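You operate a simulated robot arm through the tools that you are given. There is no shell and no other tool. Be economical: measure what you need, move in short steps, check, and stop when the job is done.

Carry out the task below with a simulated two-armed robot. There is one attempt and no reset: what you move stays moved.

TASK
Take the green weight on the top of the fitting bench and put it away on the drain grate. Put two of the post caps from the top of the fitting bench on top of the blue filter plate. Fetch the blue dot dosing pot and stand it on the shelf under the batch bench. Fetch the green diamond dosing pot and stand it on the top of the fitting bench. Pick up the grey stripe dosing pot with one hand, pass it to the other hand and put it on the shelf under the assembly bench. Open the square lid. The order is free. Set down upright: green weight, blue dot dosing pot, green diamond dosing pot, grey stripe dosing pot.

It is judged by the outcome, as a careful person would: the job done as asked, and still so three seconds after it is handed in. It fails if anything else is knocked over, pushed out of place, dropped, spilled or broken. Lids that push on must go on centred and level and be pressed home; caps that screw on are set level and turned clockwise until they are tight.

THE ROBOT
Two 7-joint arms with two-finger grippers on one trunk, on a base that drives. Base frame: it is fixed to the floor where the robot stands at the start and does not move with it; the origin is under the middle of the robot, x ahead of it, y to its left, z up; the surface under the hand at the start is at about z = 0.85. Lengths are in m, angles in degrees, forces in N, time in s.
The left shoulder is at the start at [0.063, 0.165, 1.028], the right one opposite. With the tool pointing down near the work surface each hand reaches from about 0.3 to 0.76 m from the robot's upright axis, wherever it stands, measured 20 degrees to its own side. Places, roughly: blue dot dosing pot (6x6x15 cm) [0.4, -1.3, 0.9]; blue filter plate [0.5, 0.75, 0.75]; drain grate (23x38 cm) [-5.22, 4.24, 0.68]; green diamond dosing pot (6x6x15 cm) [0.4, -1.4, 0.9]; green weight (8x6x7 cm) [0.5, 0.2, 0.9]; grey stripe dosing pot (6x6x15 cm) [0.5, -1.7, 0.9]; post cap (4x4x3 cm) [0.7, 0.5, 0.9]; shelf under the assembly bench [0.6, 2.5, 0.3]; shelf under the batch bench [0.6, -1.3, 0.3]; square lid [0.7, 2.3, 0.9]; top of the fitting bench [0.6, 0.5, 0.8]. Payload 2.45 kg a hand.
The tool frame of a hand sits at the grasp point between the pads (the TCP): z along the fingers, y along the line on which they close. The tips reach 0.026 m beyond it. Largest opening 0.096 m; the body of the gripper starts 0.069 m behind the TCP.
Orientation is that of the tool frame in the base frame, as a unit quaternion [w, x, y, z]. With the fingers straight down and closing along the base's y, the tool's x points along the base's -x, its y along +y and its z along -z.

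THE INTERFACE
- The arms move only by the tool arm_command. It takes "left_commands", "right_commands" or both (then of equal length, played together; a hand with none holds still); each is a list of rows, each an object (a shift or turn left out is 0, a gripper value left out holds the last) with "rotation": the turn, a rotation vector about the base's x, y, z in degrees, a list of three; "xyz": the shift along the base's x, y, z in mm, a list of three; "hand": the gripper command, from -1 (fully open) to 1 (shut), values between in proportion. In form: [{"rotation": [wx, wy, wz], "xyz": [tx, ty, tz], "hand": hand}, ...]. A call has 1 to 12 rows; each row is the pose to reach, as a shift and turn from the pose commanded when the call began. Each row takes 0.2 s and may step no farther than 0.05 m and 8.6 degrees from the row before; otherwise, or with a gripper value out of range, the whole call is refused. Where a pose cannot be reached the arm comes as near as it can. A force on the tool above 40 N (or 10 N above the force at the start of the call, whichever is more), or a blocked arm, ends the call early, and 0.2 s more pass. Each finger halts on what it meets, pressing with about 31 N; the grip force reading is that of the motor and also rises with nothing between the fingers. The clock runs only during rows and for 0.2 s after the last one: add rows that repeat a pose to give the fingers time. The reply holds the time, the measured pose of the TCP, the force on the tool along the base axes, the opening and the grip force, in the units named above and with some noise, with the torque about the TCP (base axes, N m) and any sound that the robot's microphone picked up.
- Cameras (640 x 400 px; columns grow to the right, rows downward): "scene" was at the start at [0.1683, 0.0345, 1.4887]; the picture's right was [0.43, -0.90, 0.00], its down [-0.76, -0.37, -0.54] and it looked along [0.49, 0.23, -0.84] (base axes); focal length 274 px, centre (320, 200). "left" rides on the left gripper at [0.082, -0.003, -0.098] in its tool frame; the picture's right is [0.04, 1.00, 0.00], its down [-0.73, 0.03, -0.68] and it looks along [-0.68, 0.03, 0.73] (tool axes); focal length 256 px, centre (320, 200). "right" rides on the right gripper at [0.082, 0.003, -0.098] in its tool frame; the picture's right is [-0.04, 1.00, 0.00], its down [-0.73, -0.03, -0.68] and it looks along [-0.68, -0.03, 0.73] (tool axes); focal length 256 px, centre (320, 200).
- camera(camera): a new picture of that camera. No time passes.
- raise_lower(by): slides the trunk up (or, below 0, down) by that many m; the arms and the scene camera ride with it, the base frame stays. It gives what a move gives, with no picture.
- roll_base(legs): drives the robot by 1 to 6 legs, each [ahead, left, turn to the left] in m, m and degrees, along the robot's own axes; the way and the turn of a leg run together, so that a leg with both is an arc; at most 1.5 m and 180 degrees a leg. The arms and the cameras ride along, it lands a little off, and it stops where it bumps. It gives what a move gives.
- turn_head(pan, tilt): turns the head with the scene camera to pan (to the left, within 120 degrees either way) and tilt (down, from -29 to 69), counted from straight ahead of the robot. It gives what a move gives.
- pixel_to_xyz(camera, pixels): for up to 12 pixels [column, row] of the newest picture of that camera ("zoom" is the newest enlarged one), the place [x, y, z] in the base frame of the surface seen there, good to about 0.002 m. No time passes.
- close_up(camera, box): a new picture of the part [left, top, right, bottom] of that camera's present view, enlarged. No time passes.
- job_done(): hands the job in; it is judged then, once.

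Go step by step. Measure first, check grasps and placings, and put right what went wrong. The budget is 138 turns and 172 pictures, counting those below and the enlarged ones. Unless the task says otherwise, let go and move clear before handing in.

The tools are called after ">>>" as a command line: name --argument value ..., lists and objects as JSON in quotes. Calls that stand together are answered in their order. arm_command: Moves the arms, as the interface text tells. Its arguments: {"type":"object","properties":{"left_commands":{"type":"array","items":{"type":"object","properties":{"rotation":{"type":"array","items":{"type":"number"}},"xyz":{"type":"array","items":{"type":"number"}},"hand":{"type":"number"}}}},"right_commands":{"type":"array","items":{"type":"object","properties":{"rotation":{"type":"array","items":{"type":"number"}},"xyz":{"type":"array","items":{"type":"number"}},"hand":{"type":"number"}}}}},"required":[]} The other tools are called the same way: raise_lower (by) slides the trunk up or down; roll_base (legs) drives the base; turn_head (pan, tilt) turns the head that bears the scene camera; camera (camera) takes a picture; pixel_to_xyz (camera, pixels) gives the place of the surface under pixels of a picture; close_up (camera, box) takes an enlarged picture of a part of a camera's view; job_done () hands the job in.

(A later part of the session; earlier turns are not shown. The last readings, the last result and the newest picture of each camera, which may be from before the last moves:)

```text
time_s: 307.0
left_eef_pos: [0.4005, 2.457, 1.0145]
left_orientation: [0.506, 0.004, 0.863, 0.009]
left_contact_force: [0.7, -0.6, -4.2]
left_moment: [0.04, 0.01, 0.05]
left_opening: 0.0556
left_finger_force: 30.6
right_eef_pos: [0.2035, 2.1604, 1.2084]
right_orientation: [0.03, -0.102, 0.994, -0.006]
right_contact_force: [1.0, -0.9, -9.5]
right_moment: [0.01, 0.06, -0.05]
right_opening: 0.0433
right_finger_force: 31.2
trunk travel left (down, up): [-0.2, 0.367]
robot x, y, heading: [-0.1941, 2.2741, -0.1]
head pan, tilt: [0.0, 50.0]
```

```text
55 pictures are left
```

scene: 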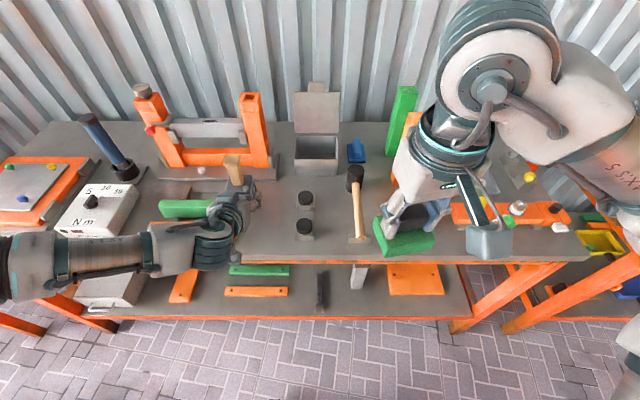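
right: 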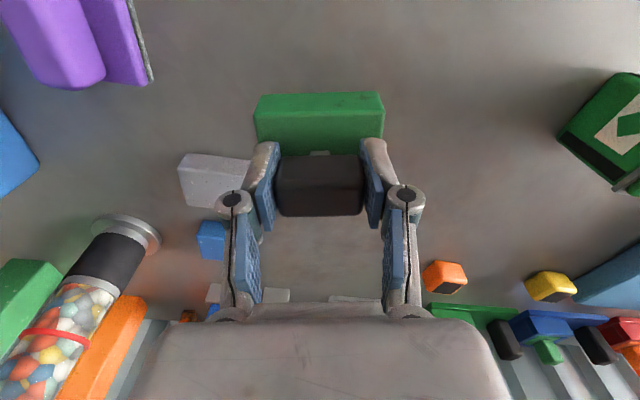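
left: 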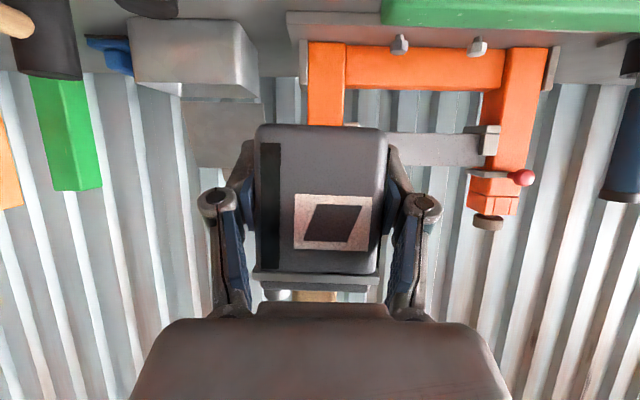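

Left at (0.400, 2.457, 1.015). Move gently 32 mm right and lower to just above the bench.

>>> arm_command --left_commands '[{"xyz": [2, -4, -5]}, {"xyz": [4, -9, -12]}, {"xyz": [6, -14, -22]}, {"xyz": [8, -19, -34]}, {"xyz": [8, -24, -46]}, {"xyz": [8, -28, -58]}, {"xyz": [8, -31, -70]}, {"xyz": [8, -32, -82]}, {"xyz": [8, -32, -92]}, {"xyz": [8, -32, -100]}, {"xyz": [8, -32, -106]}, {"xyz": [8, -32, -110]}]'

>>> arm_command --left_commands '[{}, {}, {}, {}, {}, {}, {}, {}]'

>>> camera --camera "left"

>>> pixel_to_xyz --camera "left" --pixels '[[320, 130], [320, 250], [320, 105], [320, 115]]'

>>> close_up --camera "scene" --box '[150, 140, 350, 280]'

```text
time_s: 309.6
left_eef_pos: [0.4092, 2.431, 0.9035]
left_orientation: [0.505, 0.003, 0.863, 0.007]
left_contact_force: [0.0, 0.0, -3.7]
left_moment: [0.02, 0.02, 0.04]
left_opening: 0.0561
left_finger_force: 30.3
right_eef_pos: [0.2039, 2.1658, 1.2095]
right_orientation: [0.03, -0.102, 0.994, -0.007]
right_contact_force: [0.9, -1.1, -9.0]
right_moment: [0.01, 0.03, 0.0]
right_opening: 0.0431
right_finger_force: 31.6
trunk travel left (down, up): [-0.2, 0.367]
robot x, y, heading: [-0.1916, 2.2802, 0.1]
head pan, tilt: [0.0, 50.0]
```

```text
time_s: 311.6
left_eef_pos: [0.4048, 2.3937, 0.9106]
left_orientation: [0.507, 0.013, 0.861, 0.017]
left_contact_force: [-1.5, -2.5, -3.6]
left_moment: [0.12, -0.01, 0.08]
left_opening: 0.0556
left_finger_force: 30.7
right_eef_pos: [0.1971, 2.1216, 1.2079]
right_orientation: [0.033, -0.099, 0.995, 0.008]
right_contact_force: [2.1, -4.2, -9.2]
right_moment: [0.07, 0.1, -0.04]
right_opening: 0.0434
right_finger_force: 30.8
trunk travel left (down, up): [-0.2, 0.367]
robot x, y, heading: [-0.1932, 2.2696, -0.2]
head pan, tilt: [0.0, 50.0]
stopped in row 8 (left hand): the arm was blocked; the commanded pose is now the measured one
```

```text
54 pictures are left
```

left: 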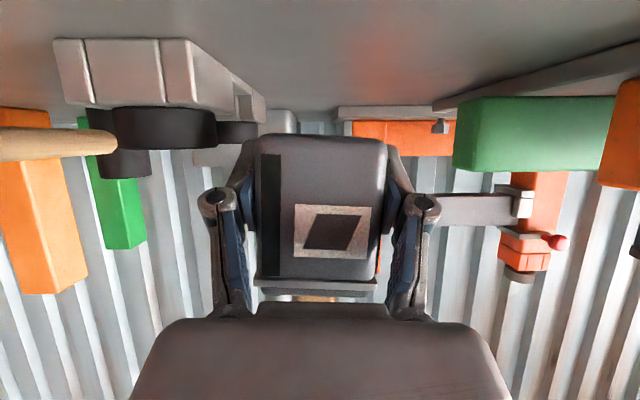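

```text
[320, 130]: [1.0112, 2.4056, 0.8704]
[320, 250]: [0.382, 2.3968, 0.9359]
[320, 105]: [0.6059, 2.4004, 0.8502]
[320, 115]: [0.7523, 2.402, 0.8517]
```

```text
2.86 times, centred on (250, 210) of scene
```

zoom: 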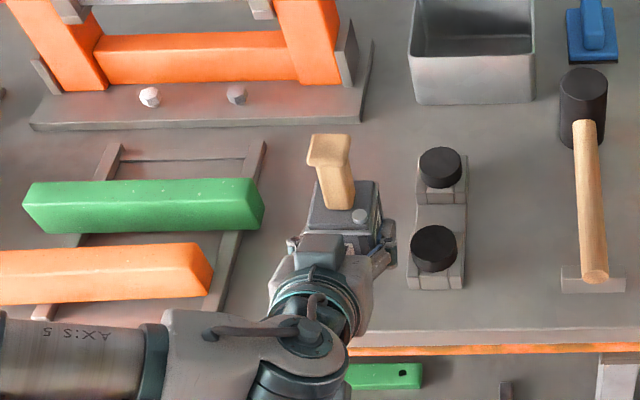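

The pot is about 34 mm above the bench but the sway is strong; I'll lower promptly to contact in a short call.

>>> arm_command --left_commands '[{"xyz": [0, 8, -12]}, {"xyz": [0, 16, -22]}, {"xyz": [0, 20, -30]}, {"xyz": [0, 20, -35]}, {"xyz": [0, 20, -38]}, {"xyz": [0, 20, -38]}]'

>>> camera --camera "left"

>>> close_up --camera "scene" --box '[150, 140, 350, 280]'

```text
time_s: 313.0
left_eef_pos: [0.4049, 2.4568, 0.8722]
left_orientation: [0.513, -0.002, 0.859, 0.008]
left_contact_force: [7.1, 12.2, 15.8]
left_moment: [-0.44, 1.11, -0.52]
left_opening: 0.0558
left_finger_force: 30.9
right_eef_pos: [0.1966, 2.1669, 1.2164]
right_orientation: [0.034, -0.101, 0.994, -0.009]
right_contact_force: [0.2, 0.8, -9.2]
right_moment: [0.01, 0.03, -0.02]
right_opening: 0.0433
right_finger_force: 31.2
trunk travel left (down, up): [-0.2, 0.367]
robot x, y, heading: [-0.192, 2.2747, -0.0]
head pan, tilt: [0.0, 50.0]
```

```text
52 pictures are left
```

left: 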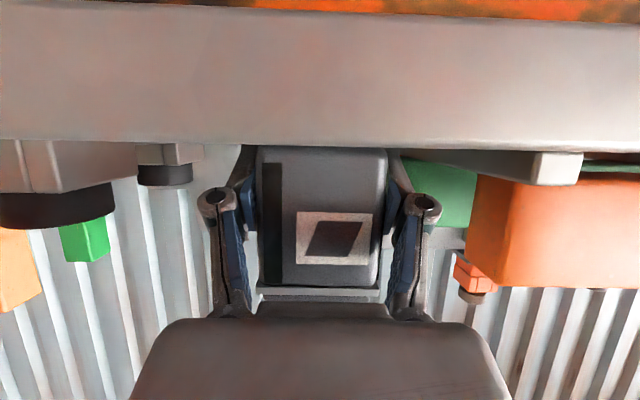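

```text
2.86 times, centred on (250, 210) of scene
```

zoom: 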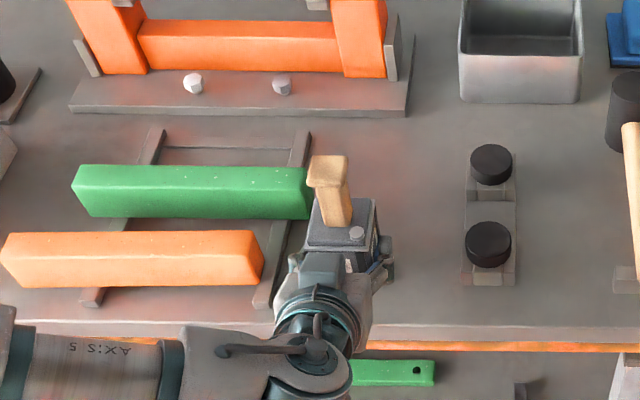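

The pot is down on the bench (force z +16 N). Open only slightly (block stand close on the left), ease the pressure and back out along the tool axis.

>>> arm_command --left_commands '[{"hand": -0.2}, {"hand": -0.42}, {"hand": -0.42}, {"xyz": [-15, 0, 10]}, {"xyz": [-40, 0, 25]}, {"xyz": [-70, 0, 42]}, {"xyz": [-100, 0, 60]}, {"xyz": [-120, 0, 80]}]'

>>> camera --camera "left"

>>> close_up --camera "scene" --box '[150, 140, 350, 280]'

```text
time_s: 314.8
left_eef_pos: [0.303, 2.4339, 0.9527]
left_orientation: [0.508, 0.007, 0.861, 0.009]
left_contact_force: [-0.8, -0.5, 0.0]
left_moment: [0.0, -0.01, -0.01]
left_opening: 0.0683
left_finger_force: 0.0
left hand out of reach, approached as far as the arm can: row 8
right_eef_pos: [0.198, 2.1516, 1.2114]
right_orientation: [0.032, -0.1, 0.994, -0.003]
right_contact_force: [-0.5, -0.9, -10.1]
right_moment: [0.04, 0.07, 0.01]
right_opening: 0.0431
right_finger_force: 30.7
trunk travel left (down, up): [-0.2, 0.367]
robot x, y, heading: [-0.1901, 2.2695, -0.3]
head pan, tilt: [0.0, 50.0]
```

```text
50 pictures are left
```

left: 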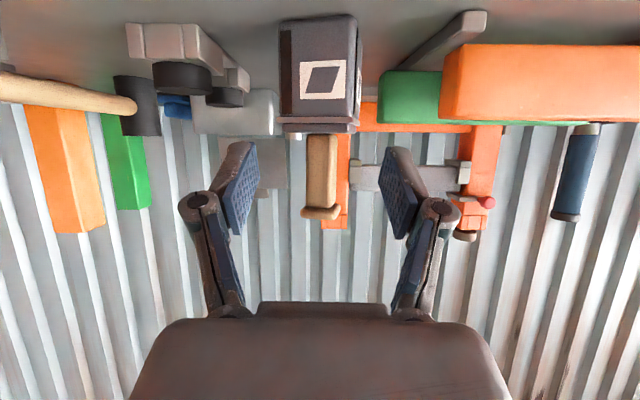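

```text
2.86 times, centred on (250, 210) of scene
```

zoom: 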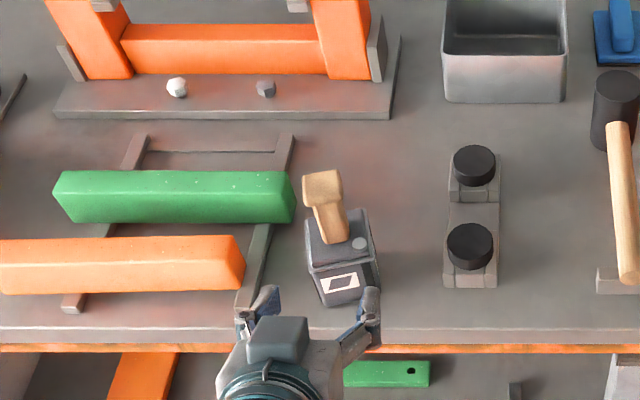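

Grey stands on the bench, slightly turned. Measure its handle for a re-grip from above with the left hand.

>>> pixel_to_xyz --camera "zoom" --pixels '[[308, 178], [340, 175], [312, 195], [340, 200], [320, 215], [340, 225], [325, 295], [375, 278], [318, 285]]'

>>> pixel_to_xyz --camera "left" --pixels '[[290, 60], [345, 60], [312, 150], [332, 150], [308, 210], [335, 210]]'

```text
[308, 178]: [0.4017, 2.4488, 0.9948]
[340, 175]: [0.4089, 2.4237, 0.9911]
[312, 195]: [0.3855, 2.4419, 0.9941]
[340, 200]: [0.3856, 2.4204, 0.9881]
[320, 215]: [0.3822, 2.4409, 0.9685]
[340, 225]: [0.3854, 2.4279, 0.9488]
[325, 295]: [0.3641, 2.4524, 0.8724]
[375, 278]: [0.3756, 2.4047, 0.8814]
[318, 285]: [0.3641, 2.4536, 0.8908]
```

```text
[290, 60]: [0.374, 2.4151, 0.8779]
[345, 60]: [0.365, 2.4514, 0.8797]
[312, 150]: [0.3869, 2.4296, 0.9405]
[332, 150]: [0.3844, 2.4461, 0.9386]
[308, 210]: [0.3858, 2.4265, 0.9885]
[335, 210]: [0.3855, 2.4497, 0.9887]
```

Handle centre ≈ (0.397, 2.436), top 0.996, turned about 11°. I'll re-orient the left hand to 35° pitch with 11° yaw at a standoff above.

>>> arm_command --left_commands '[{"xyz": [0, 0, 40]}, {"xyz": [0, 0, 80]}, {"rotation": [-0.7, 7, 3], "xyz": [0, 0, 115]}, {"rotation": [-1.4, 14, 6], "xyz": [5, 0, 125]}, {"rotation": [-2, 20.5, 9], "xyz": [10, -3, 125]}, {"rotation": [-2.5, 25.9, 10.8], "xyz": [20, -6, 125]}, {"rotation": [-2.5, 25.9, 10.8], "xyz": [30, -9, 120]}, {"rotation": [-2.5, 25.9, 10.8], "xyz": [38, -9, 110], "hand": -0.5}, {"rotation": [-2.5, 25.9, 10.8], "xyz": [38, -9, 110]}]'

>>> arm_command --left_commands '[{}, {}, {}, {}, {}, {}, {}, {}]'

>>> arm_command --left_commands '[{}, {}, {}, {}, {}, {}, {}, {}]'

>>> camera --camera "left"

```text
time_s: 316.8
left_eef_pos: [0.3439, 2.415, 1.063]
left_orientation: [0.299, -0.082, 0.95, 0.04]
left_contact_force: [0.2, -0.5, 0.0]
left_moment: [0.07, -0.03, 0.03]
left_opening: 0.0723
left_finger_force: 0.0
right_eef_pos: [0.1992, 2.1417, 1.2099]
right_orientation: [0.032, -0.1, 0.994, 0.001]
right_contact_force: [-0.1, -2.4, -11.4]
right_moment: [-0.01, 0.06, -0.01]
right_opening: 0.0432
right_finger_force: 31.1
trunk travel left (down, up): [-0.2, 0.367]
robot x, y, heading: [-0.1914, 2.2686, -0.1]
head pan, tilt: [0.0, 50.0]
```

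```text
time_s: 318.6
left_eef_pos: [0.3428, 2.4207, 1.0632]
left_orientation: [0.299, -0.082, 0.95, 0.038]
left_contact_force: [-0.6, 0.5, 0.1]
left_moment: [0.0, -0.01, -0.02]
left_opening: 0.0721
left_finger_force: 0.0
right_eef_pos: [0.1994, 2.1488, 1.2108]
right_orientation: [0.032, -0.099, 0.995, -0.002]
right_contact_force: [0.8, -1.1, -9.3]
right_moment: [0.0, 0.07, 0.0]
right_opening: 0.043
right_finger_force: 31.1
trunk travel left (down, up): [-0.2, 0.367]
robot x, y, heading: [-0.1923, 2.2714, -0.2]
head pan, tilt: [0.0, 50.0]
```

```text
time_s: 320.4
left_eef_pos: [0.3424, 2.4251, 1.0613]
left_orientation: [0.299, -0.084, 0.95, 0.037]
left_contact_force: [0.6, -0.1, 0.3]
left_moment: [-0.01, -0.01, 0.02]
left_opening: 0.0721
left_finger_force: 0.1
right_eef_pos: [0.1986, 2.1539, 1.2106]
right_orientation: [0.032, -0.101, 0.994, -0.004]
right_contact_force: [1.1, 0.6, -9.5]
right_moment: [0.02, 0.03, 0.05]
right_opening: 0.0432
right_finger_force: 30.8
trunk travel left (down, up): [-0.2, 0.367]
robot x, y, heading: [-0.1934, 2.2719, -0.2]
head pan, tilt: [0.0, 50.0]
```

```text
48 pictures are left
```

left: 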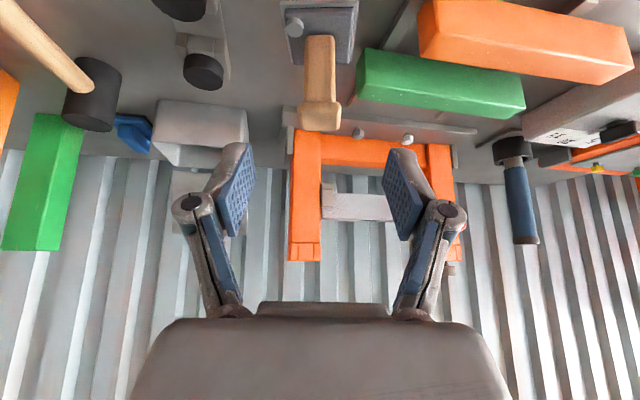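

Aligned with the handle upright in view at (320,80). Measure once more.

>>> pixel_to_xyz --camera "left" --pixels '[[308, 60], [332, 60], [303, 110], [338, 110], [320, 112], [320, 128], [320, 45]]'

```text
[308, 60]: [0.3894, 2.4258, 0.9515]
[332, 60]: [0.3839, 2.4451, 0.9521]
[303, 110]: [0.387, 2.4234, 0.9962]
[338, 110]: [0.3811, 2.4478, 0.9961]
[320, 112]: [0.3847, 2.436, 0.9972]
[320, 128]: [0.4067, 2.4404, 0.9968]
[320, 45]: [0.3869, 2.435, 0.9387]
```

Target TCP (0.398, 2.438, 0.972). Advance, grip, lift a little.

>>> arm_command --left_commands '[{"xyz": [14, 3, -22]}, {"xyz": [28, 6, -45]}, {"xyz": [42, 9, -68]}, {"xyz": [52, 11, -82]}, {"xyz": [56, 12, -90]}, {"xyz": [56, 12, -90]}, {"xyz": [56, 12, -90], "hand": 1}, {"xyz": [56, 12, -90]}, {"xyz": [56, 12, -90]}, {"xyz": [56, 12, -70]}, {"xyz": [56, 12, -40]}, {"xyz": [40, 12, -10]}]'

>>> camera --camera "left"

>>> camera --camera "scene"

```text
time_s: 323.0
left_eef_pos: [0.3801, 2.4345, 1.0531]
left_orientation: [0.299, -0.084, 0.95, 0.037]
left_contact_force: [-0.4, -0.1, -4.0]
left_moment: [0.01, 0.06, -0.01]
left_opening: 0.0301
left_finger_force: 31.0
right_eef_pos: [0.1976, 2.1521, 1.213]
right_orientation: [0.033, -0.101, 0.994, -0.003]
right_contact_force: [-1.1, -0.9, -9.9]
right_moment: [0.0, 0.05, 0.03]
right_opening: 0.043
right_finger_force: 31.0
trunk travel left (down, up): [-0.2, 0.367]
robot x, y, heading: [-0.1967, 2.2722, -0.3]
head pan, tilt: [0.0, 50.0]
```

```text
47 pictures are left
```

left: 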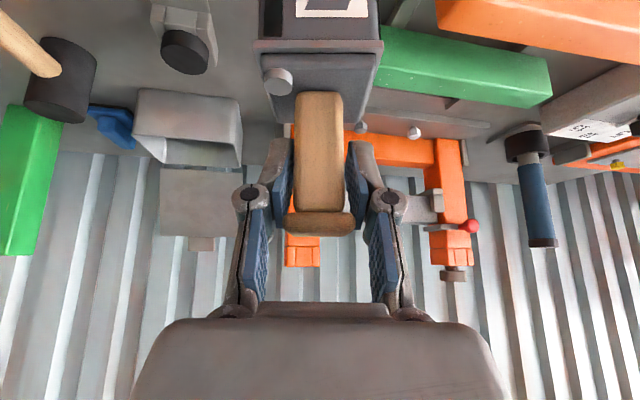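

```text
46 pictures are left
```

scene: 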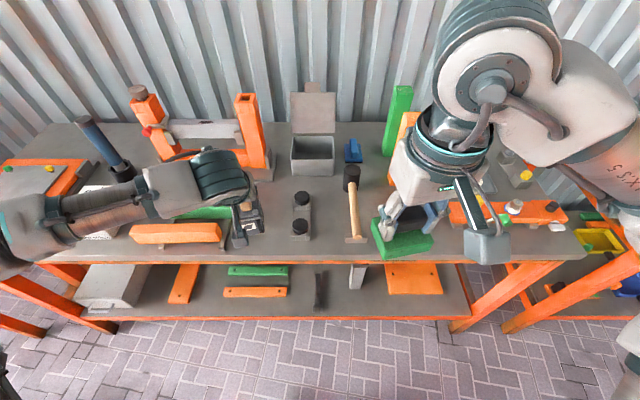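

Re-gripped by the handle (0.030), upright. Back off 0.3 m, move left 0.29 m, then lower the trunk while the hands are high.

>>> roll_base --legs '[[-0.3, 0, 0], [0, 0.29, 0]]'

>>> raise_lower --by -0.2

>>> arm_command --left_commands '[{}, {}, {}, {}, {}, {}, {}, {}, {}, {}, {}, {}]'

>>> arm_command --left_commands '[{"xyz": [0, 0, -35]}, {"xyz": [0, 0, -70]}, {"xyz": [0, 0, -105]}, {"xyz": [0, 0, -140]}, {"xyz": [0, 0, -175]}, {"xyz": [0, 0, -210]}, {"xyz": [0, 0, -245]}, {"xyz": [0, 0, -280]}, {"xyz": [0, 0, -315]}, {"xyz": [0, 0, -350]}, {"xyz": [0, 0, -385]}, {"xyz": [0, 0, -400]}]'

>>> camera --camera "left"

>>> camera --camera "scene"

```text
time_s: 326.7
left_eef_pos: [0.0765, 2.7069, 1.0541]
left_orientation: [0.3, -0.081, 0.949, 0.044]
left_contact_force: [-0.2, -1.3, -4.7]
left_moment: [0.03, -0.03, 0.03]
left_opening: 0.0299
left_finger_force: 31.0
right_eef_pos: [-0.106, 2.4234, 1.2083]
right_orientation: [0.033, -0.099, 0.994, 0.004]
right_contact_force: [0.9, -1.1, -9.9]
right_moment: [-0.04, 0.08, 0.0]
right_opening: 0.0433
right_finger_force: 31.4
trunk travel left (down, up): [-0.2, 0.367]
robot x, y, heading: [-0.4972, 2.5607, -0.1]
head pan, tilt: [0.0, 50.0]
```

```text
time_s: 328.9
left_eef_pos: [0.0702, 2.7364, 0.8553]
left_orientation: [0.302, -0.086, 0.949, 0.031]
left_contact_force: [0.1, 0.5, -3.5]
left_moment: [-0.01, 0.02, 0.01]
left_opening: 0.03
left_finger_force: 31.5
right_eef_pos: [-0.0895, 2.4546, 0.9957]
right_orientation: [0.0, -0.101, 0.995, -0.004]
right_contact_force: [-0.3, 1.3, -10.1]
right_moment: [-0.05, 0.04, 0.0]
right_opening: 0.0432
right_finger_force: 31.0
trunk travel left (down, up): [0.0, 0.567]
robot x, y, heading: [-0.5011, 2.5593, 0.1]
head pan, tilt: [0.0, 50.0]
```

```text
time_s: 331.5
left_eef_pos: [0.0715, 2.7212, 0.8562]
left_orientation: [0.301, -0.084, 0.949, 0.038]
left_contact_force: [-0.1, -0.9, -3.5]
left_moment: [0.01, 0.0, 0.07]
left_opening: 0.0299
left_finger_force: 31.3
right_eef_pos: [-0.0866, 2.4382, 0.992]
right_orientation: [0.0, -0.099, 0.995, 0.001]
right_contact_force: [0.8, -0.5, -9.4]
right_moment: [-0.03, 0.06, 0.0]
right_opening: 0.0432
right_finger_force: 30.8
trunk travel left (down, up): [0.0, 0.567]
robot x, y, heading: [-0.4963, 2.5579, 0.1]
head pan, tilt: [0.0, 50.0]
```

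```text
time_s: 334.1
left_eef_pos: [0.0716, 2.7277, 0.4549]
left_orientation: [0.302, -0.083, 0.949, 0.035]
left_contact_force: [0.7, 0.3, -4.0]
left_moment: [-0.01, 0.03, -0.01]
left_opening: 0.03
left_finger_force: 30.8
right_eef_pos: [-0.0871, 2.444, 0.9946]
right_orientation: [0.0, -0.1, 0.995, -0.001]
right_contact_force: [0.2, 1.1, -9.8]
right_moment: [-0.01, 0.05, 0.02]
right_opening: 0.0432
right_finger_force: 30.9
trunk travel left (down, up): [0.0, 0.567]
robot x, y, heading: [-0.4957, 2.5643, -0.1]
head pan, tilt: [0.0, 50.0]
```

```text
45 pictures are left
```

left: 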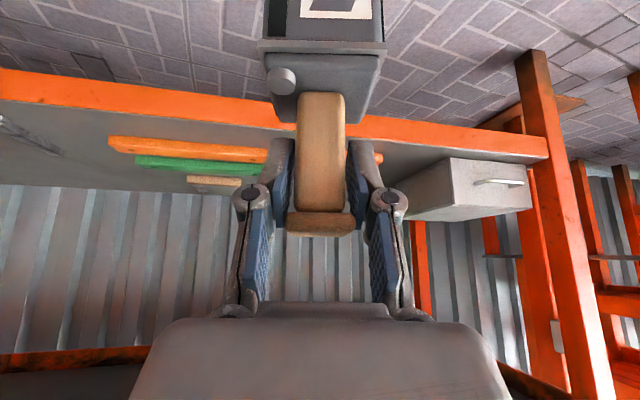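

```text
44 pictures are left
```

scene: 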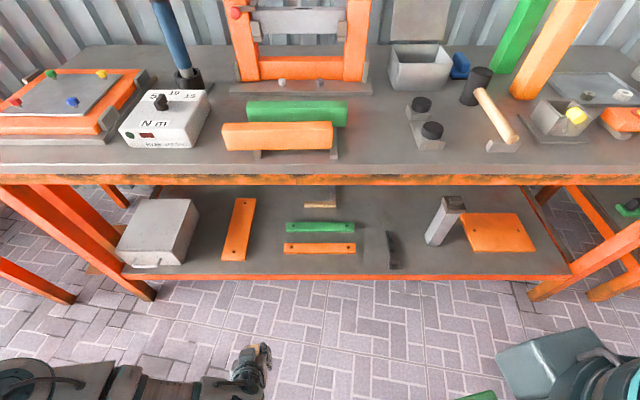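

All good (TCP z 0.455, pot bottom ≈0.333). Shift the left hand 45 mm left, then drive 0.34 m ahead.

>>> arm_command --left_commands '[{"xyz": [0, 9, 0]}, {"xyz": [0, 18, 0]}, {"xyz": [0, 27, 0]}, {"xyz": [0, 36, 0]}, {"xyz": [0, 45, 0]}, {"xyz": [0, 45, 0]}]'

>>> roll_base --legs '[[0.34, 0, 0]]'

>>> arm_command --left_commands '[{}, {}, {}, {}, {}, {}, {}, {}, {}, {}, {}, {}]'

>>> camera --camera "left"

```text
time_s: 335.5
left_eef_pos: [0.0716, 2.7707, 0.4541]
left_orientation: [0.301, -0.084, 0.949, 0.036]
left_contact_force: [0.1, -0.4, -3.7]
left_moment: [0.02, -0.01, -0.01]
left_opening: 0.0297
left_finger_force: 31.0
right_eef_pos: [-0.0867, 2.4438, 0.9938]
right_orientation: [-0.001, -0.101, 0.995, -0.001]
right_contact_force: [-0.3, 0.2, -9.8]
right_moment: [0.01, 0.03, 0.0]
right_opening: 0.0433
right_finger_force: 31.1
trunk travel left (down, up): [0.0, 0.567]
robot x, y, heading: [-0.4963, 2.5649, 0.1]
head pan, tilt: [0.0, 50.0]
```

```text
time_s: 337.7
left_eef_pos: [0.4122, 2.7732, 0.4545]
left_orientation: [0.3, -0.086, 0.949, 0.036]
left_contact_force: [0.1, 0.6, -3.6]
left_moment: [0.02, 0.02, -0.01]
left_opening: 0.0297
left_finger_force: 30.5
right_eef_pos: [0.2562, 2.4464, 0.9938]
right_orientation: [0.0, -0.102, 0.995, -0.001]
right_contact_force: [0.3, -0.7, -10.7]
right_moment: [-0.02, 0.05, 0.02]
right_opening: 0.0433
right_finger_force: 30.9
trunk travel left (down, up): [0.0, 0.567]
robot x, y, heading: [-0.1535, 2.558, -0.1]
head pan, tilt: [0.0, 50.0]
```

```text
time_s: 340.3
left_eef_pos: [0.4095, 2.7739, 0.4578]
left_orientation: [0.304, -0.085, 0.948, 0.035]
left_contact_force: [-0.3, -0.1, -4.0]
left_moment: [-0.03, 0.02, 0.0]
left_opening: 0.0298
left_finger_force: 30.8
right_eef_pos: [0.2486, 2.4448, 0.9965]
right_orientation: [0.003, -0.102, 0.995, -0.001]
right_contact_force: [0.1, -0.2, -10.2]
right_moment: [0.0, 0.05, 0.0]
right_opening: 0.043
right_finger_force: 31.3
trunk travel left (down, up): [0.0, 0.567]
robot x, y, heading: [-0.1595, 2.5604, 0.3]
head pan, tilt: [0.0, 50.0]
```

```text
43 pictures are left
```

left: 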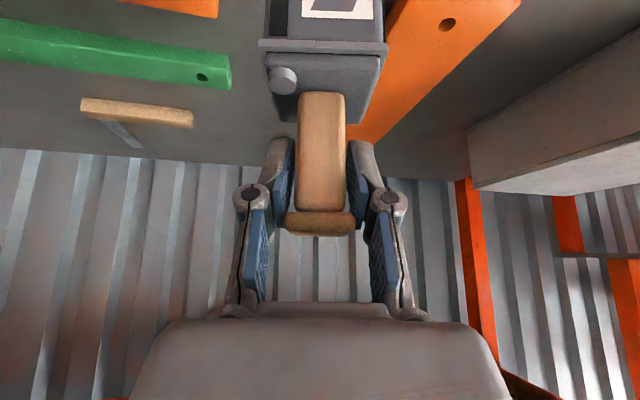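

Stable in the gap. Lower 57 mm to the shelf with small last steps.

>>> arm_command --left_commands '[{"xyz": [0, 0, -18]}, {"xyz": [0, 0, -34]}, {"xyz": [0, 0, -46]}, {"xyz": [0, 0, -52]}, {"xyz": [0, 0, -56]}, {"xyz": [0, 0, -59]}, {"xyz": [0, 0, -59]}, {"xyz": [0, 0, -59]}]'

>>> camera --camera "left"

>>> pixel_to_xyz --camera "left" --pixels '[[280, 20], [380, 20], [300, 20], [325, 60], [200, 100], [290, 5]]'

```text
time_s: 342.1
left_eef_pos: [0.4096, 2.7726, 0.4003]
left_orientation: [0.306, -0.086, 0.947, 0.036]
left_contact_force: [3.1, 3.3, 14.8]
left_moment: [-0.01, -0.14, 0.06]
left_opening: 0.0313
left_finger_force: 31.3
right_eef_pos: [0.2472, 2.445, 0.9974]
right_orientation: [0.004, -0.101, 0.995, -0.001]
right_contact_force: [-0.6, -0.7, -10.5]
right_moment: [-0.03, 0.04, -0.01]
right_opening: 0.0432
right_finger_force: 31.3
trunk travel left (down, up): [0.0, 0.567]
robot x, y, heading: [-0.1563, 2.5651, 0.1]
head pan, tilt: [0.0, 50.0]
```

```text
42 pictures are left
```

left: 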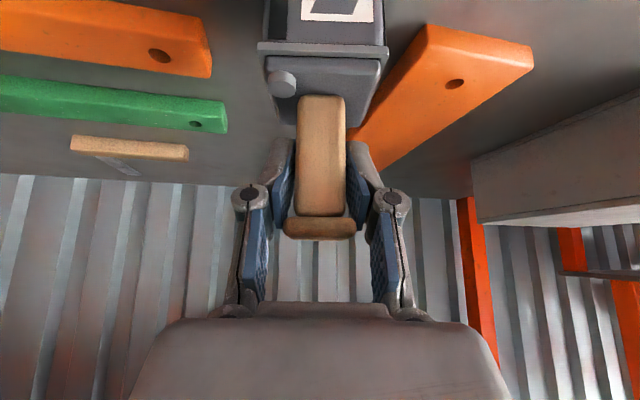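

```text
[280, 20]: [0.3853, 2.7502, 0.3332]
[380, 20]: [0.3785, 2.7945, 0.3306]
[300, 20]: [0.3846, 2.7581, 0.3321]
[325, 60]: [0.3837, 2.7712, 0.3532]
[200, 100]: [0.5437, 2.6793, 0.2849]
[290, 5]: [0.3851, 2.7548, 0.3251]
```

Touchdown (force z +15 N) at TCP 0.400 as expected. Ease 1 mm, open, and withdraw along the axis.

>>> arm_command --left_commands '[{"xyz": [0, 0, 2]}, {"hand": 0.2, "xyz": [0, 0, 2]}, {"hand": -0.5, "xyz": [0, 0, 2]}, {"xyz": [0, 0, 2]}, {"xyz": [-14, -3, 23]}, {"xyz": [-35, -7, 52]}, {"xyz": [-60, -11, 85]}, {"xyz": [-95, -15, 110]}, {"xyz": [-135, -15, 120]}, {"xyz": [-175, -15, 120]}]'

>>> camera --camera "left"

```text
time_s: 344.3
left_eef_pos: [0.2749, 2.7356, 0.4775]
left_orientation: [0.304, -0.085, 0.948, 0.036]
left_contact_force: [-0.3, 1.0, 0.4]
left_moment: [0.0, 0.01, 0.0]
left_opening: 0.0719
left_finger_force: 0.1
left hand out of reach, approached as far as the arm can: row 9, 10
right_eef_pos: [0.2485, 2.4452, 0.9961]
right_orientation: [0.002, -0.102, 0.995, -0.001]
right_contact_force: [1.0, -0.4, -10.8]
right_moment: [-0.03, 0.06, 0.0]
right_opening: 0.0433
right_finger_force: 31.0
trunk travel left (down, up): [0.0, 0.567]
robot x, y, heading: [-0.1578, 2.5611, 0.3]
head pan, tilt: [0.0, 50.0]
```

```text
41 pictures are left
```

left: 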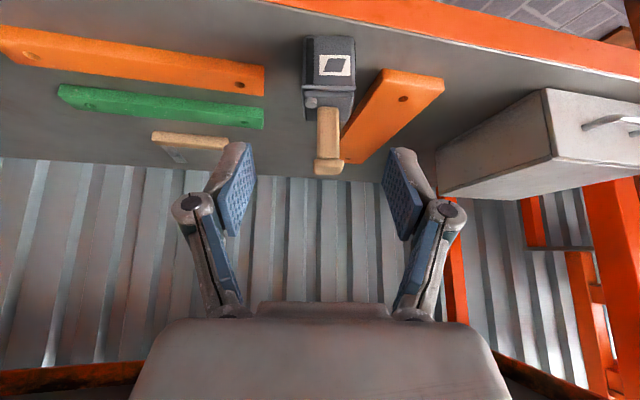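

Grey stands on the shelf. Verify it's vertical and back out, raise the hand, then the trunk.

>>> pixel_to_xyz --camera "left" --pixels '[[335, 45], [335, 80], [345, 60], [320, 60], [330, 115], [330, 150]]'

>>> roll_base --legs '[[-0.4, 0, 0]]'

>>> arm_command --left_commands '[{"xyz": [0, 0, 35]}, {"xyz": [0, 0, 70]}, {"xyz": [0, 0, 105]}, {"xyz": [0, 0, 140]}, {"xyz": [0, 0, 175]}, {"xyz": [0, 0, 210]}, {"xyz": [0, 0, 245]}, {"xyz": [0, 0, 280]}, {"xyz": [0, 0, 315]}, {"xyz": [0, 0, 350]}, {"xyz": [0, 0, 385]}]'

>>> raise_lower --by 0.2

>>> camera --camera "scene"

```text
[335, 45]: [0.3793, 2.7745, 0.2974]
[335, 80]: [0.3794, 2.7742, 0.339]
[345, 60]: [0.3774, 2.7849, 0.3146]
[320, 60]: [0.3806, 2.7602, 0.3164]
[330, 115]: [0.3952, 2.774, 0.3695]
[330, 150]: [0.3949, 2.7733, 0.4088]
```

```text
time_s: 346.8
left_eef_pos: [-0.1242, 2.7342, 0.479]
left_orientation: [0.305, -0.085, 0.948, 0.036]
left_contact_force: [1.3, -0.9, -0.4]
left_moment: [0.01, 0.0, 0.0]
left_opening: 0.0719
left_finger_force: 0.0
right_eef_pos: [-0.1527, 2.4441, 0.9957]
right_orientation: [0.003, -0.101, 0.995, -0.001]
right_contact_force: [-0.8, -0.3, -10.0]
right_moment: [-0.03, 0.07, 0.0]
right_opening: 0.0431
right_finger_force: 30.9
trunk travel left (down, up): [0.0, 0.567]
robot x, y, heading: [-0.5571, 2.5609, 0.2]
head pan, tilt: [0.0, 50.0]
```

```text
time_s: 349.2
left_eef_pos: [-0.1274, 2.7342, 0.8665]
left_orientation: [0.307, -0.085, 0.947, 0.036]
left_contact_force: [-0.3, 0.5, 0.8]
left_moment: [-0.01, 0.01, -0.02]
left_opening: 0.0718
left_finger_force: 0.0
left hand out of reach, approached as far as the arm can: row 1, 2, 3, 4, 5, 6, 7, 8, 9
right_eef_pos: [-0.1566, 2.4426, 0.9976]
right_orientation: [0.004, -0.099, 0.995, -0.002]
right_contact_force: [-0.1, -0.6, -10.5]
right_moment: [0.02, 0.02, 0.01]
right_opening: 0.0431
right_finger_force: 31.0
trunk travel left (down, up): [0.0, 0.567]
robot x, y, heading: [-0.5576, 2.5569, 0.2]
head pan, tilt: [0.0, 50.0]
```

```text
time_s: 351.4
left_eef_pos: [-0.1264, 2.7339, 1.0654]
left_orientation: [0.306, -0.085, 0.947, 0.037]
left_contact_force: [0.4, 0.2, -0.3]
left_moment: [-0.01, -0.03, -0.02]
left_opening: 0.0722
left_finger_force: 0.1
right_eef_pos: [-0.1566, 2.4445, 1.1982]
right_orientation: [0.006, -0.102, 0.995, -0.003]
right_contact_force: [0.6, -0.7, -9.2]
right_moment: [-0.02, 0.07, -0.01]
right_opening: 0.0434
right_finger_force: 31.1
trunk travel left (down, up): [-0.2, 0.367]
robot x, y, heading: [-0.5594, 2.559, 0.1]
head pan, tilt: [0.0, 50.0]
```

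```text
40 pictures are left
```

scene: 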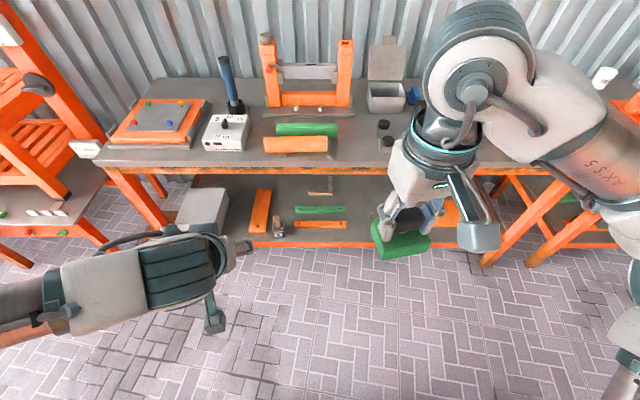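

All set there. Now for the drain grate at about (−5.22, 4.24): back off and turn 160° left, then look.

>>> roll_base --legs '[[-0.4, 0, 0], [0, 0, 160]]'

>>> turn_head --pan 0 --tilt 15

>>> camera --camera "scene"

```text
time_s: 352.9
left_eef_pos: [-0.181, 2.6884, 1.0647]
left_orientation: [0.314, -0.041, 0.948, 0.013]
left_contact_force: [0.1, -0.2, -0.2]
left_moment: [-0.03, 0.02, -0.02]
left_opening: 0.0718
left_finger_force: 0.1
right_eef_pos: [-0.2393, 2.4044, 1.1973]
right_orientation: [0.009, -0.051, 0.999, -0.011]
right_contact_force: [-0.3, 1.4, -8.6]
right_moment: [-0.01, 0.0, 0.0]
right_opening: 0.0432
right_finger_force: 30.9
trunk travel left (down, up): [-0.2, 0.367]
robot x, y, heading: [-0.6115, 2.5459, -5.5]
head pan, tilt: [0.0, 50.0]
stopped in leg 1: the robot was blocked; the commanded pose is now the measured one
```

```text
time_s: 353.9
left_eef_pos: [-0.1796, 2.6875, 1.0651]
left_orientation: [0.312, -0.041, 0.949, 0.013]
left_contact_force: [-0.9, -0.2, 0.2]
left_moment: [-0.04, -0.01, -0.01]
left_opening: 0.072
left_finger_force: 0.1
right_eef_pos: [-0.2381, 2.4033, 1.1985]
right_orientation: [0.008, -0.051, 0.999, -0.008]
right_contact_force: [0.2, 0.5, -10.2]
right_moment: [0.01, 0.03, 0.01]
right_opening: 0.0434
right_finger_force: 31.2
trunk travel left (down, up): [-0.2, 0.367]
robot x, y, heading: [-0.6112, 2.5434, -5.6]
head pan, tilt: [0.0, 15.0]
```

```text
39 pictures are left
```

scene: 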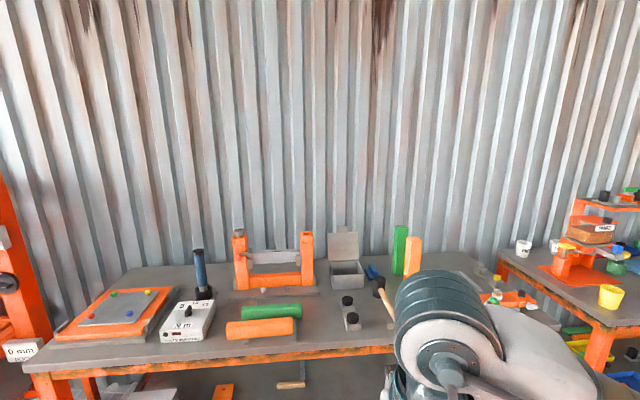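

The robot was blocked from behind. Look over both shoulders.

>>> turn_head --pan 118 --tilt 35

>>> camera --camera "scene"

>>> turn_head --pan -118 --tilt 35

>>> camera --camera "scene"

```text
time_s: 355.8
left_eef_pos: [-0.1788, 2.687, 1.0661]
left_orientation: [0.313, -0.041, 0.949, 0.014]
left_contact_force: [0.0, 0.4, 0.3]
left_moment: [0.0, 0.0, 0.02]
left_opening: 0.072
left_finger_force: 0.0
right_eef_pos: [-0.2392, 2.4028, 1.2]
right_orientation: [0.009, -0.05, 0.999, -0.01]
right_contact_force: [0.6, 0.0, -11.1]
right_moment: [0.03, 0.11, 0.0]
right_opening: 0.0433
right_finger_force: 30.5
trunk travel left (down, up): [-0.2, 0.367]
robot x, y, heading: [-0.6138, 2.5418, -5.7]
head pan, tilt: [118.0, 35.0]
```

```text
38 pictures are left
```

scene: 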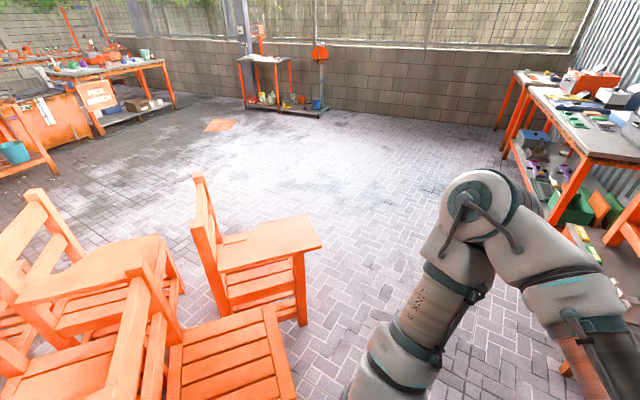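

```text
time_s: 359.2
left_eef_pos: [-0.1798, 2.6868, 1.0644]
left_orientation: [0.311, -0.041, 0.949, 0.013]
left_contact_force: [-0.1, 0.7, -0.3]
left_moment: [0.0, 0.02, 0.02]
left_opening: 0.0719
left_finger_force: 0.0
right_eef_pos: [-0.2397, 2.4039, 1.1988]
right_orientation: [0.009, -0.05, 0.999, -0.009]
right_contact_force: [0.4, -0.6, -11.0]
right_moment: [0.0, 0.06, 0.01]
right_opening: 0.0435
right_finger_force: 31.6
trunk travel left (down, up): [-0.2, 0.367]
robot x, y, heading: [-0.6169, 2.5441, -5.9]
head pan, tilt: [-118.0, 35.0]
```

```text
37 pictures are left
```

scene: 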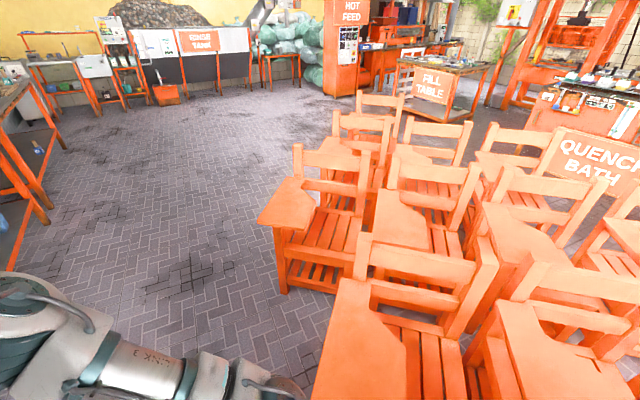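

A group of chairs stands behind me, open floor toward +y. Move forward off the chair, straighten, and measure the chairs' extent and the likely grate place on the left view.

>>> roll_base --legs '[[0.15, 0, 5.7]]'

>>> turn_head --pan 115 --tilt 25

>>> camera --camera "scene"

>>> pixel_to_xyz --camera "scene" --pixels '[[260, 330], [300, 300], [200, 250], [150, 290], [100, 230], [40, 200], [150, 110], [130, 100], [100, 115], [80, 110], [50, 130], [270, 100]]'

```text
time_s: 360.6
left_eef_pos: [-0.0488, 2.7285, 1.0632]
left_orientation: [0.312, -0.091, 0.945, 0.028]
left_contact_force: [0.1, 0.0, 0.0]
left_moment: [-0.03, 0.0, -0.02]
left_opening: 0.0721
left_finger_force: 0.0
right_eef_pos: [-0.0804, 2.4407, 1.199]
right_orientation: [0.009, -0.102, 0.995, -0.011]
right_contact_force: [0.3, 1.2, -10.1]
right_moment: [-0.01, 0.02, 0.02]
right_opening: 0.0432
right_finger_force: 31.0
trunk travel left (down, up): [-0.2, 0.367]
robot x, y, heading: [-0.4667, 2.5374, 0.2]
head pan, tilt: [-118.0, 35.0]
```

```text
time_s: 363.9
left_eef_pos: [-0.0511, 2.7257, 1.0646]
left_orientation: [0.312, -0.09, 0.945, 0.029]
left_contact_force: [0.0, -0.6, 0.0]
left_moment: [0.0, -0.02, 0.0]
left_opening: 0.0721
left_finger_force: 0.0
right_eef_pos: [-0.0844, 2.4382, 1.1981]
right_orientation: [0.011, -0.102, 0.995, -0.01]
right_contact_force: [0.4, 0.0, -10.8]
right_moment: [0.03, 0.02, 0.0]
right_opening: 0.0432
right_finger_force: 30.9
trunk travel left (down, up): [-0.2, 0.367]
robot x, y, heading: [-0.4634, 2.538, 0.2]
head pan, tilt: [115.0, 25.0]
```

```text
36 pictures are left
```

scene: 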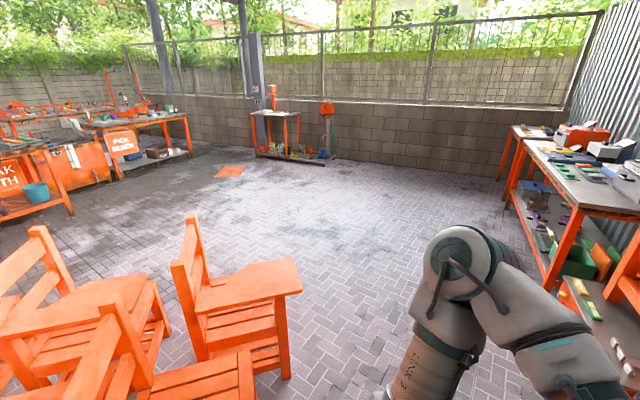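

```text
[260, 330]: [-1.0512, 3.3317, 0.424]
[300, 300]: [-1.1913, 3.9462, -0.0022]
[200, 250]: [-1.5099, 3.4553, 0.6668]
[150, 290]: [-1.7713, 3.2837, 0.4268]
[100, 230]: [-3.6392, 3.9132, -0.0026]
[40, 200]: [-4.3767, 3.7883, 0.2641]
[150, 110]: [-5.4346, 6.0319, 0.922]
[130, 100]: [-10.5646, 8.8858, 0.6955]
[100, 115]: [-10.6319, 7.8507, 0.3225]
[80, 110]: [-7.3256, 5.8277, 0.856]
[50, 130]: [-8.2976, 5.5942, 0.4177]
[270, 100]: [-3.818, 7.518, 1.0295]
```

The bath tank seen at (20,180) is near (−4.4, 3.8); chairs reach to y≈3.6 at x≈−1. Route: sideways left to y≈4.6, turn to face −x, look.

>>> roll_base --legs '[[0, 1.1, 0], [0, 1.0, 0], [0, 0, 90], [0, 0, 90]]'

>>> turn_head --pan 0 --tilt 20

>>> camera --camera "scene"

>>> pixel_to_xyz --camera "scene" --pixels '[[200, 200], [250, 200], [320, 250], [320, 200], [280, 180], [230, 180], [180, 180], [320, 170], [360, 180], [150, 250], [100, 300], [400, 200]]'

```text
time_s: 381.9
left_eef_pos: [-0.8941, 4.5281, 1.0692]
left_orientation: [0.042, 0.946, 0.064, -0.314]
left_contact_force: [-0.3, 1.6, 1.5]
left_moment: [-0.09, -0.07, 0.04]
left_opening: 0.0721
left_finger_force: 0.0
right_eef_pos: [-0.8525, 4.8178, 1.194]
right_orientation: [0.008, 0.997, 0.079, -0.011]
right_contact_force: [-2.8, 5.3, -8.7]
right_moment: [-0.15, -0.15, -0.04]
right_opening: 0.0432
right_finger_force: 30.9
trunk travel left (down, up): [-0.2, 0.367]
robot x, y, heading: [-0.474, 4.6595, 177.9]
head pan, tilt: [115.0, 25.0]
```

```text
time_s: 383.9
left_eef_pos: [-0.8892, 4.465, 1.0627]
left_orientation: [0.015, 0.946, 0.073, -0.314]
left_contact_force: [0.2, 0.0, 0.8]
left_moment: [0.03, 0.01, -0.01]
left_opening: 0.0719
left_finger_force: 0.0
right_eef_pos: [-0.8454, 4.7488, 1.2027]
right_orientation: [-0.019, 0.997, 0.08, -0.011]
right_contact_force: [1.1, -1.1, -10.3]
right_moment: [0.05, 0.02, 0.01]
right_opening: 0.0431
right_finger_force: 30.5
trunk travel left (down, up): [-0.2, 0.367]
robot x, y, heading: [-0.4712, 4.6545, 177.9]
head pan, tilt: [0.0, 20.0]
```

```text
35 pictures are left
```

scene: 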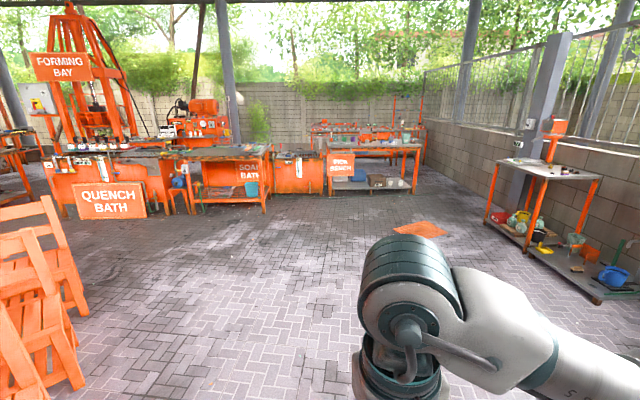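

```text
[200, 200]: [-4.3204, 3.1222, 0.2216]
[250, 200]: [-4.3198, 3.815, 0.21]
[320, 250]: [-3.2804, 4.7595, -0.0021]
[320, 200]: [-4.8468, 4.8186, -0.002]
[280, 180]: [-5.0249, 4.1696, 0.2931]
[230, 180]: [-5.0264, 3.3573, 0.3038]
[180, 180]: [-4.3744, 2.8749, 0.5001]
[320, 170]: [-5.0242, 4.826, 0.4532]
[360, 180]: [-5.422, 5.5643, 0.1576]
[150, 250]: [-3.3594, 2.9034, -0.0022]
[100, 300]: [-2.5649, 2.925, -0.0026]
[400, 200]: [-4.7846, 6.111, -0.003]
```

The orange tank with front at x≈−5.02, y≈4.2 (pixel 290,165) must carry the drain grate. Enlarge it.

>>> close_up --camera "scene" --box '[220, 120, 380, 220]'

>>> roll_base --legs '[[1.4, 0, 2], [1.4, 0.1, 0], [0.6, 0.1, 0]]'

>>> turn_head --pan 0 --tilt 35

>>> camera --camera "scene"

```text
4.00 times, centred on (300, 170) of scene
```

zoom: 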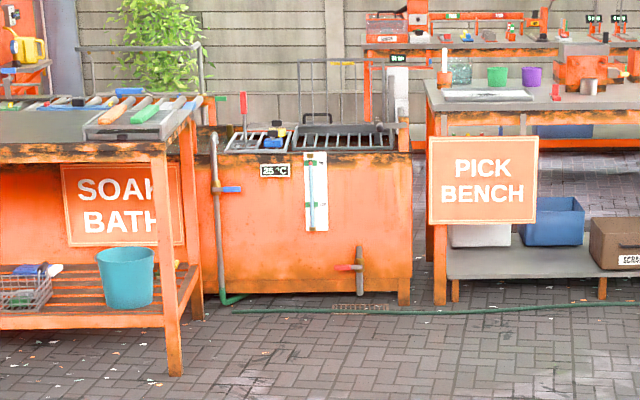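

```text
time_s: 400.5
left_eef_pos: [-4.2686, 4.2379, 1.0719]
left_orientation: [0.047, 0.942, 0.1, -0.316]
left_contact_force: [-0.4, -0.2, -1.1]
left_moment: [-0.04, 0.0, -0.02]
left_opening: 0.072
left_finger_force: 0.1
right_eef_pos: [-4.2483, 4.5299, 1.1988]
right_orientation: [0.003, 0.993, 0.116, -0.015]
right_contact_force: [-1.5, 4.5, -8.1]
right_moment: [-0.11, -0.13, -0.04]
right_opening: 0.0431
right_finger_force: 30.8
trunk travel left (down, up): [-0.2, 0.367]
robot x, y, heading: [-3.8663, 4.4168, -177.9]
head pan, tilt: [0.0, 20.0]
```

```text
time_s: 401.3
left_eef_pos: [-4.2668, 4.2237, 1.0683]
left_orientation: [0.038, 0.943, 0.102, -0.315]
left_contact_force: [-0.5, -0.7, 0.1]
left_moment: [0.01, 0.05, 0.0]
left_opening: 0.0721
left_finger_force: 0.0
right_eef_pos: [-4.246, 4.5129, 1.2013]
right_orientation: [-0.005, 0.993, 0.115, -0.014]
right_contact_force: [-0.7, -0.4, -9.2]
right_moment: [0.04, -0.06, -0.01]
right_opening: 0.0432
right_finger_force: 30.8
trunk travel left (down, up): [-0.2, 0.367]
robot x, y, heading: [-3.8678, 4.4152, -177.5]
head pan, tilt: [0.0, 35.0]
```

```text
33 pictures are left
```

scene: 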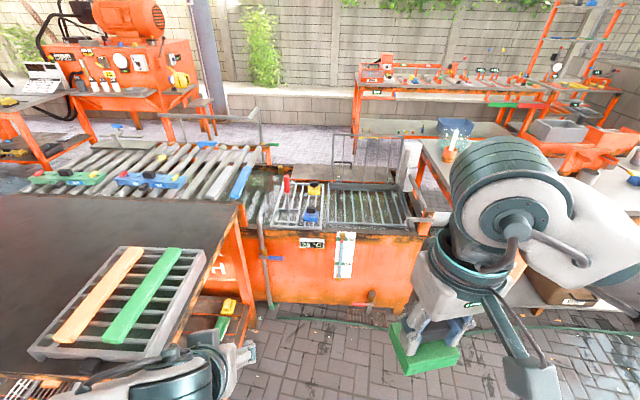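

Two grates appear on the tank: at (300,205) with blocks, and an empty one at (368,207). Enlarge and measure.

>>> close_up --camera "scene" --box '[250, 150, 440, 270]'

>>> pixel_to_xyz --camera "scene" --pixels '[[278, 215], [300, 205], [315, 190], [335, 195], [370, 205], [400, 195], [400, 222], [340, 222], [300, 238], [425, 235], [240, 290], [230, 215]]'

```text
3.33 times, centred on (345, 210) of scene
```

zoom: 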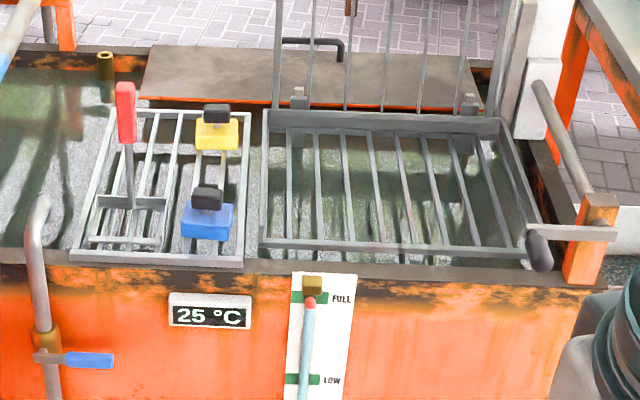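

```text
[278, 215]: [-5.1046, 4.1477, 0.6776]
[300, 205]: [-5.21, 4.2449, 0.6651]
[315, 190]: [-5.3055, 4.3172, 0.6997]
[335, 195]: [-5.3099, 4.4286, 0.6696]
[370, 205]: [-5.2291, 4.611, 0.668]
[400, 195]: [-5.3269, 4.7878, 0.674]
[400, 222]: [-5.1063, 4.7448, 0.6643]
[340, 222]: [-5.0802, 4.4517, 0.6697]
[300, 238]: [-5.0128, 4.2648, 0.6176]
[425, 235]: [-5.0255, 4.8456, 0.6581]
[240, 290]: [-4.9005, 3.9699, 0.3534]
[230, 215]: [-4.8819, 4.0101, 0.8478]
```

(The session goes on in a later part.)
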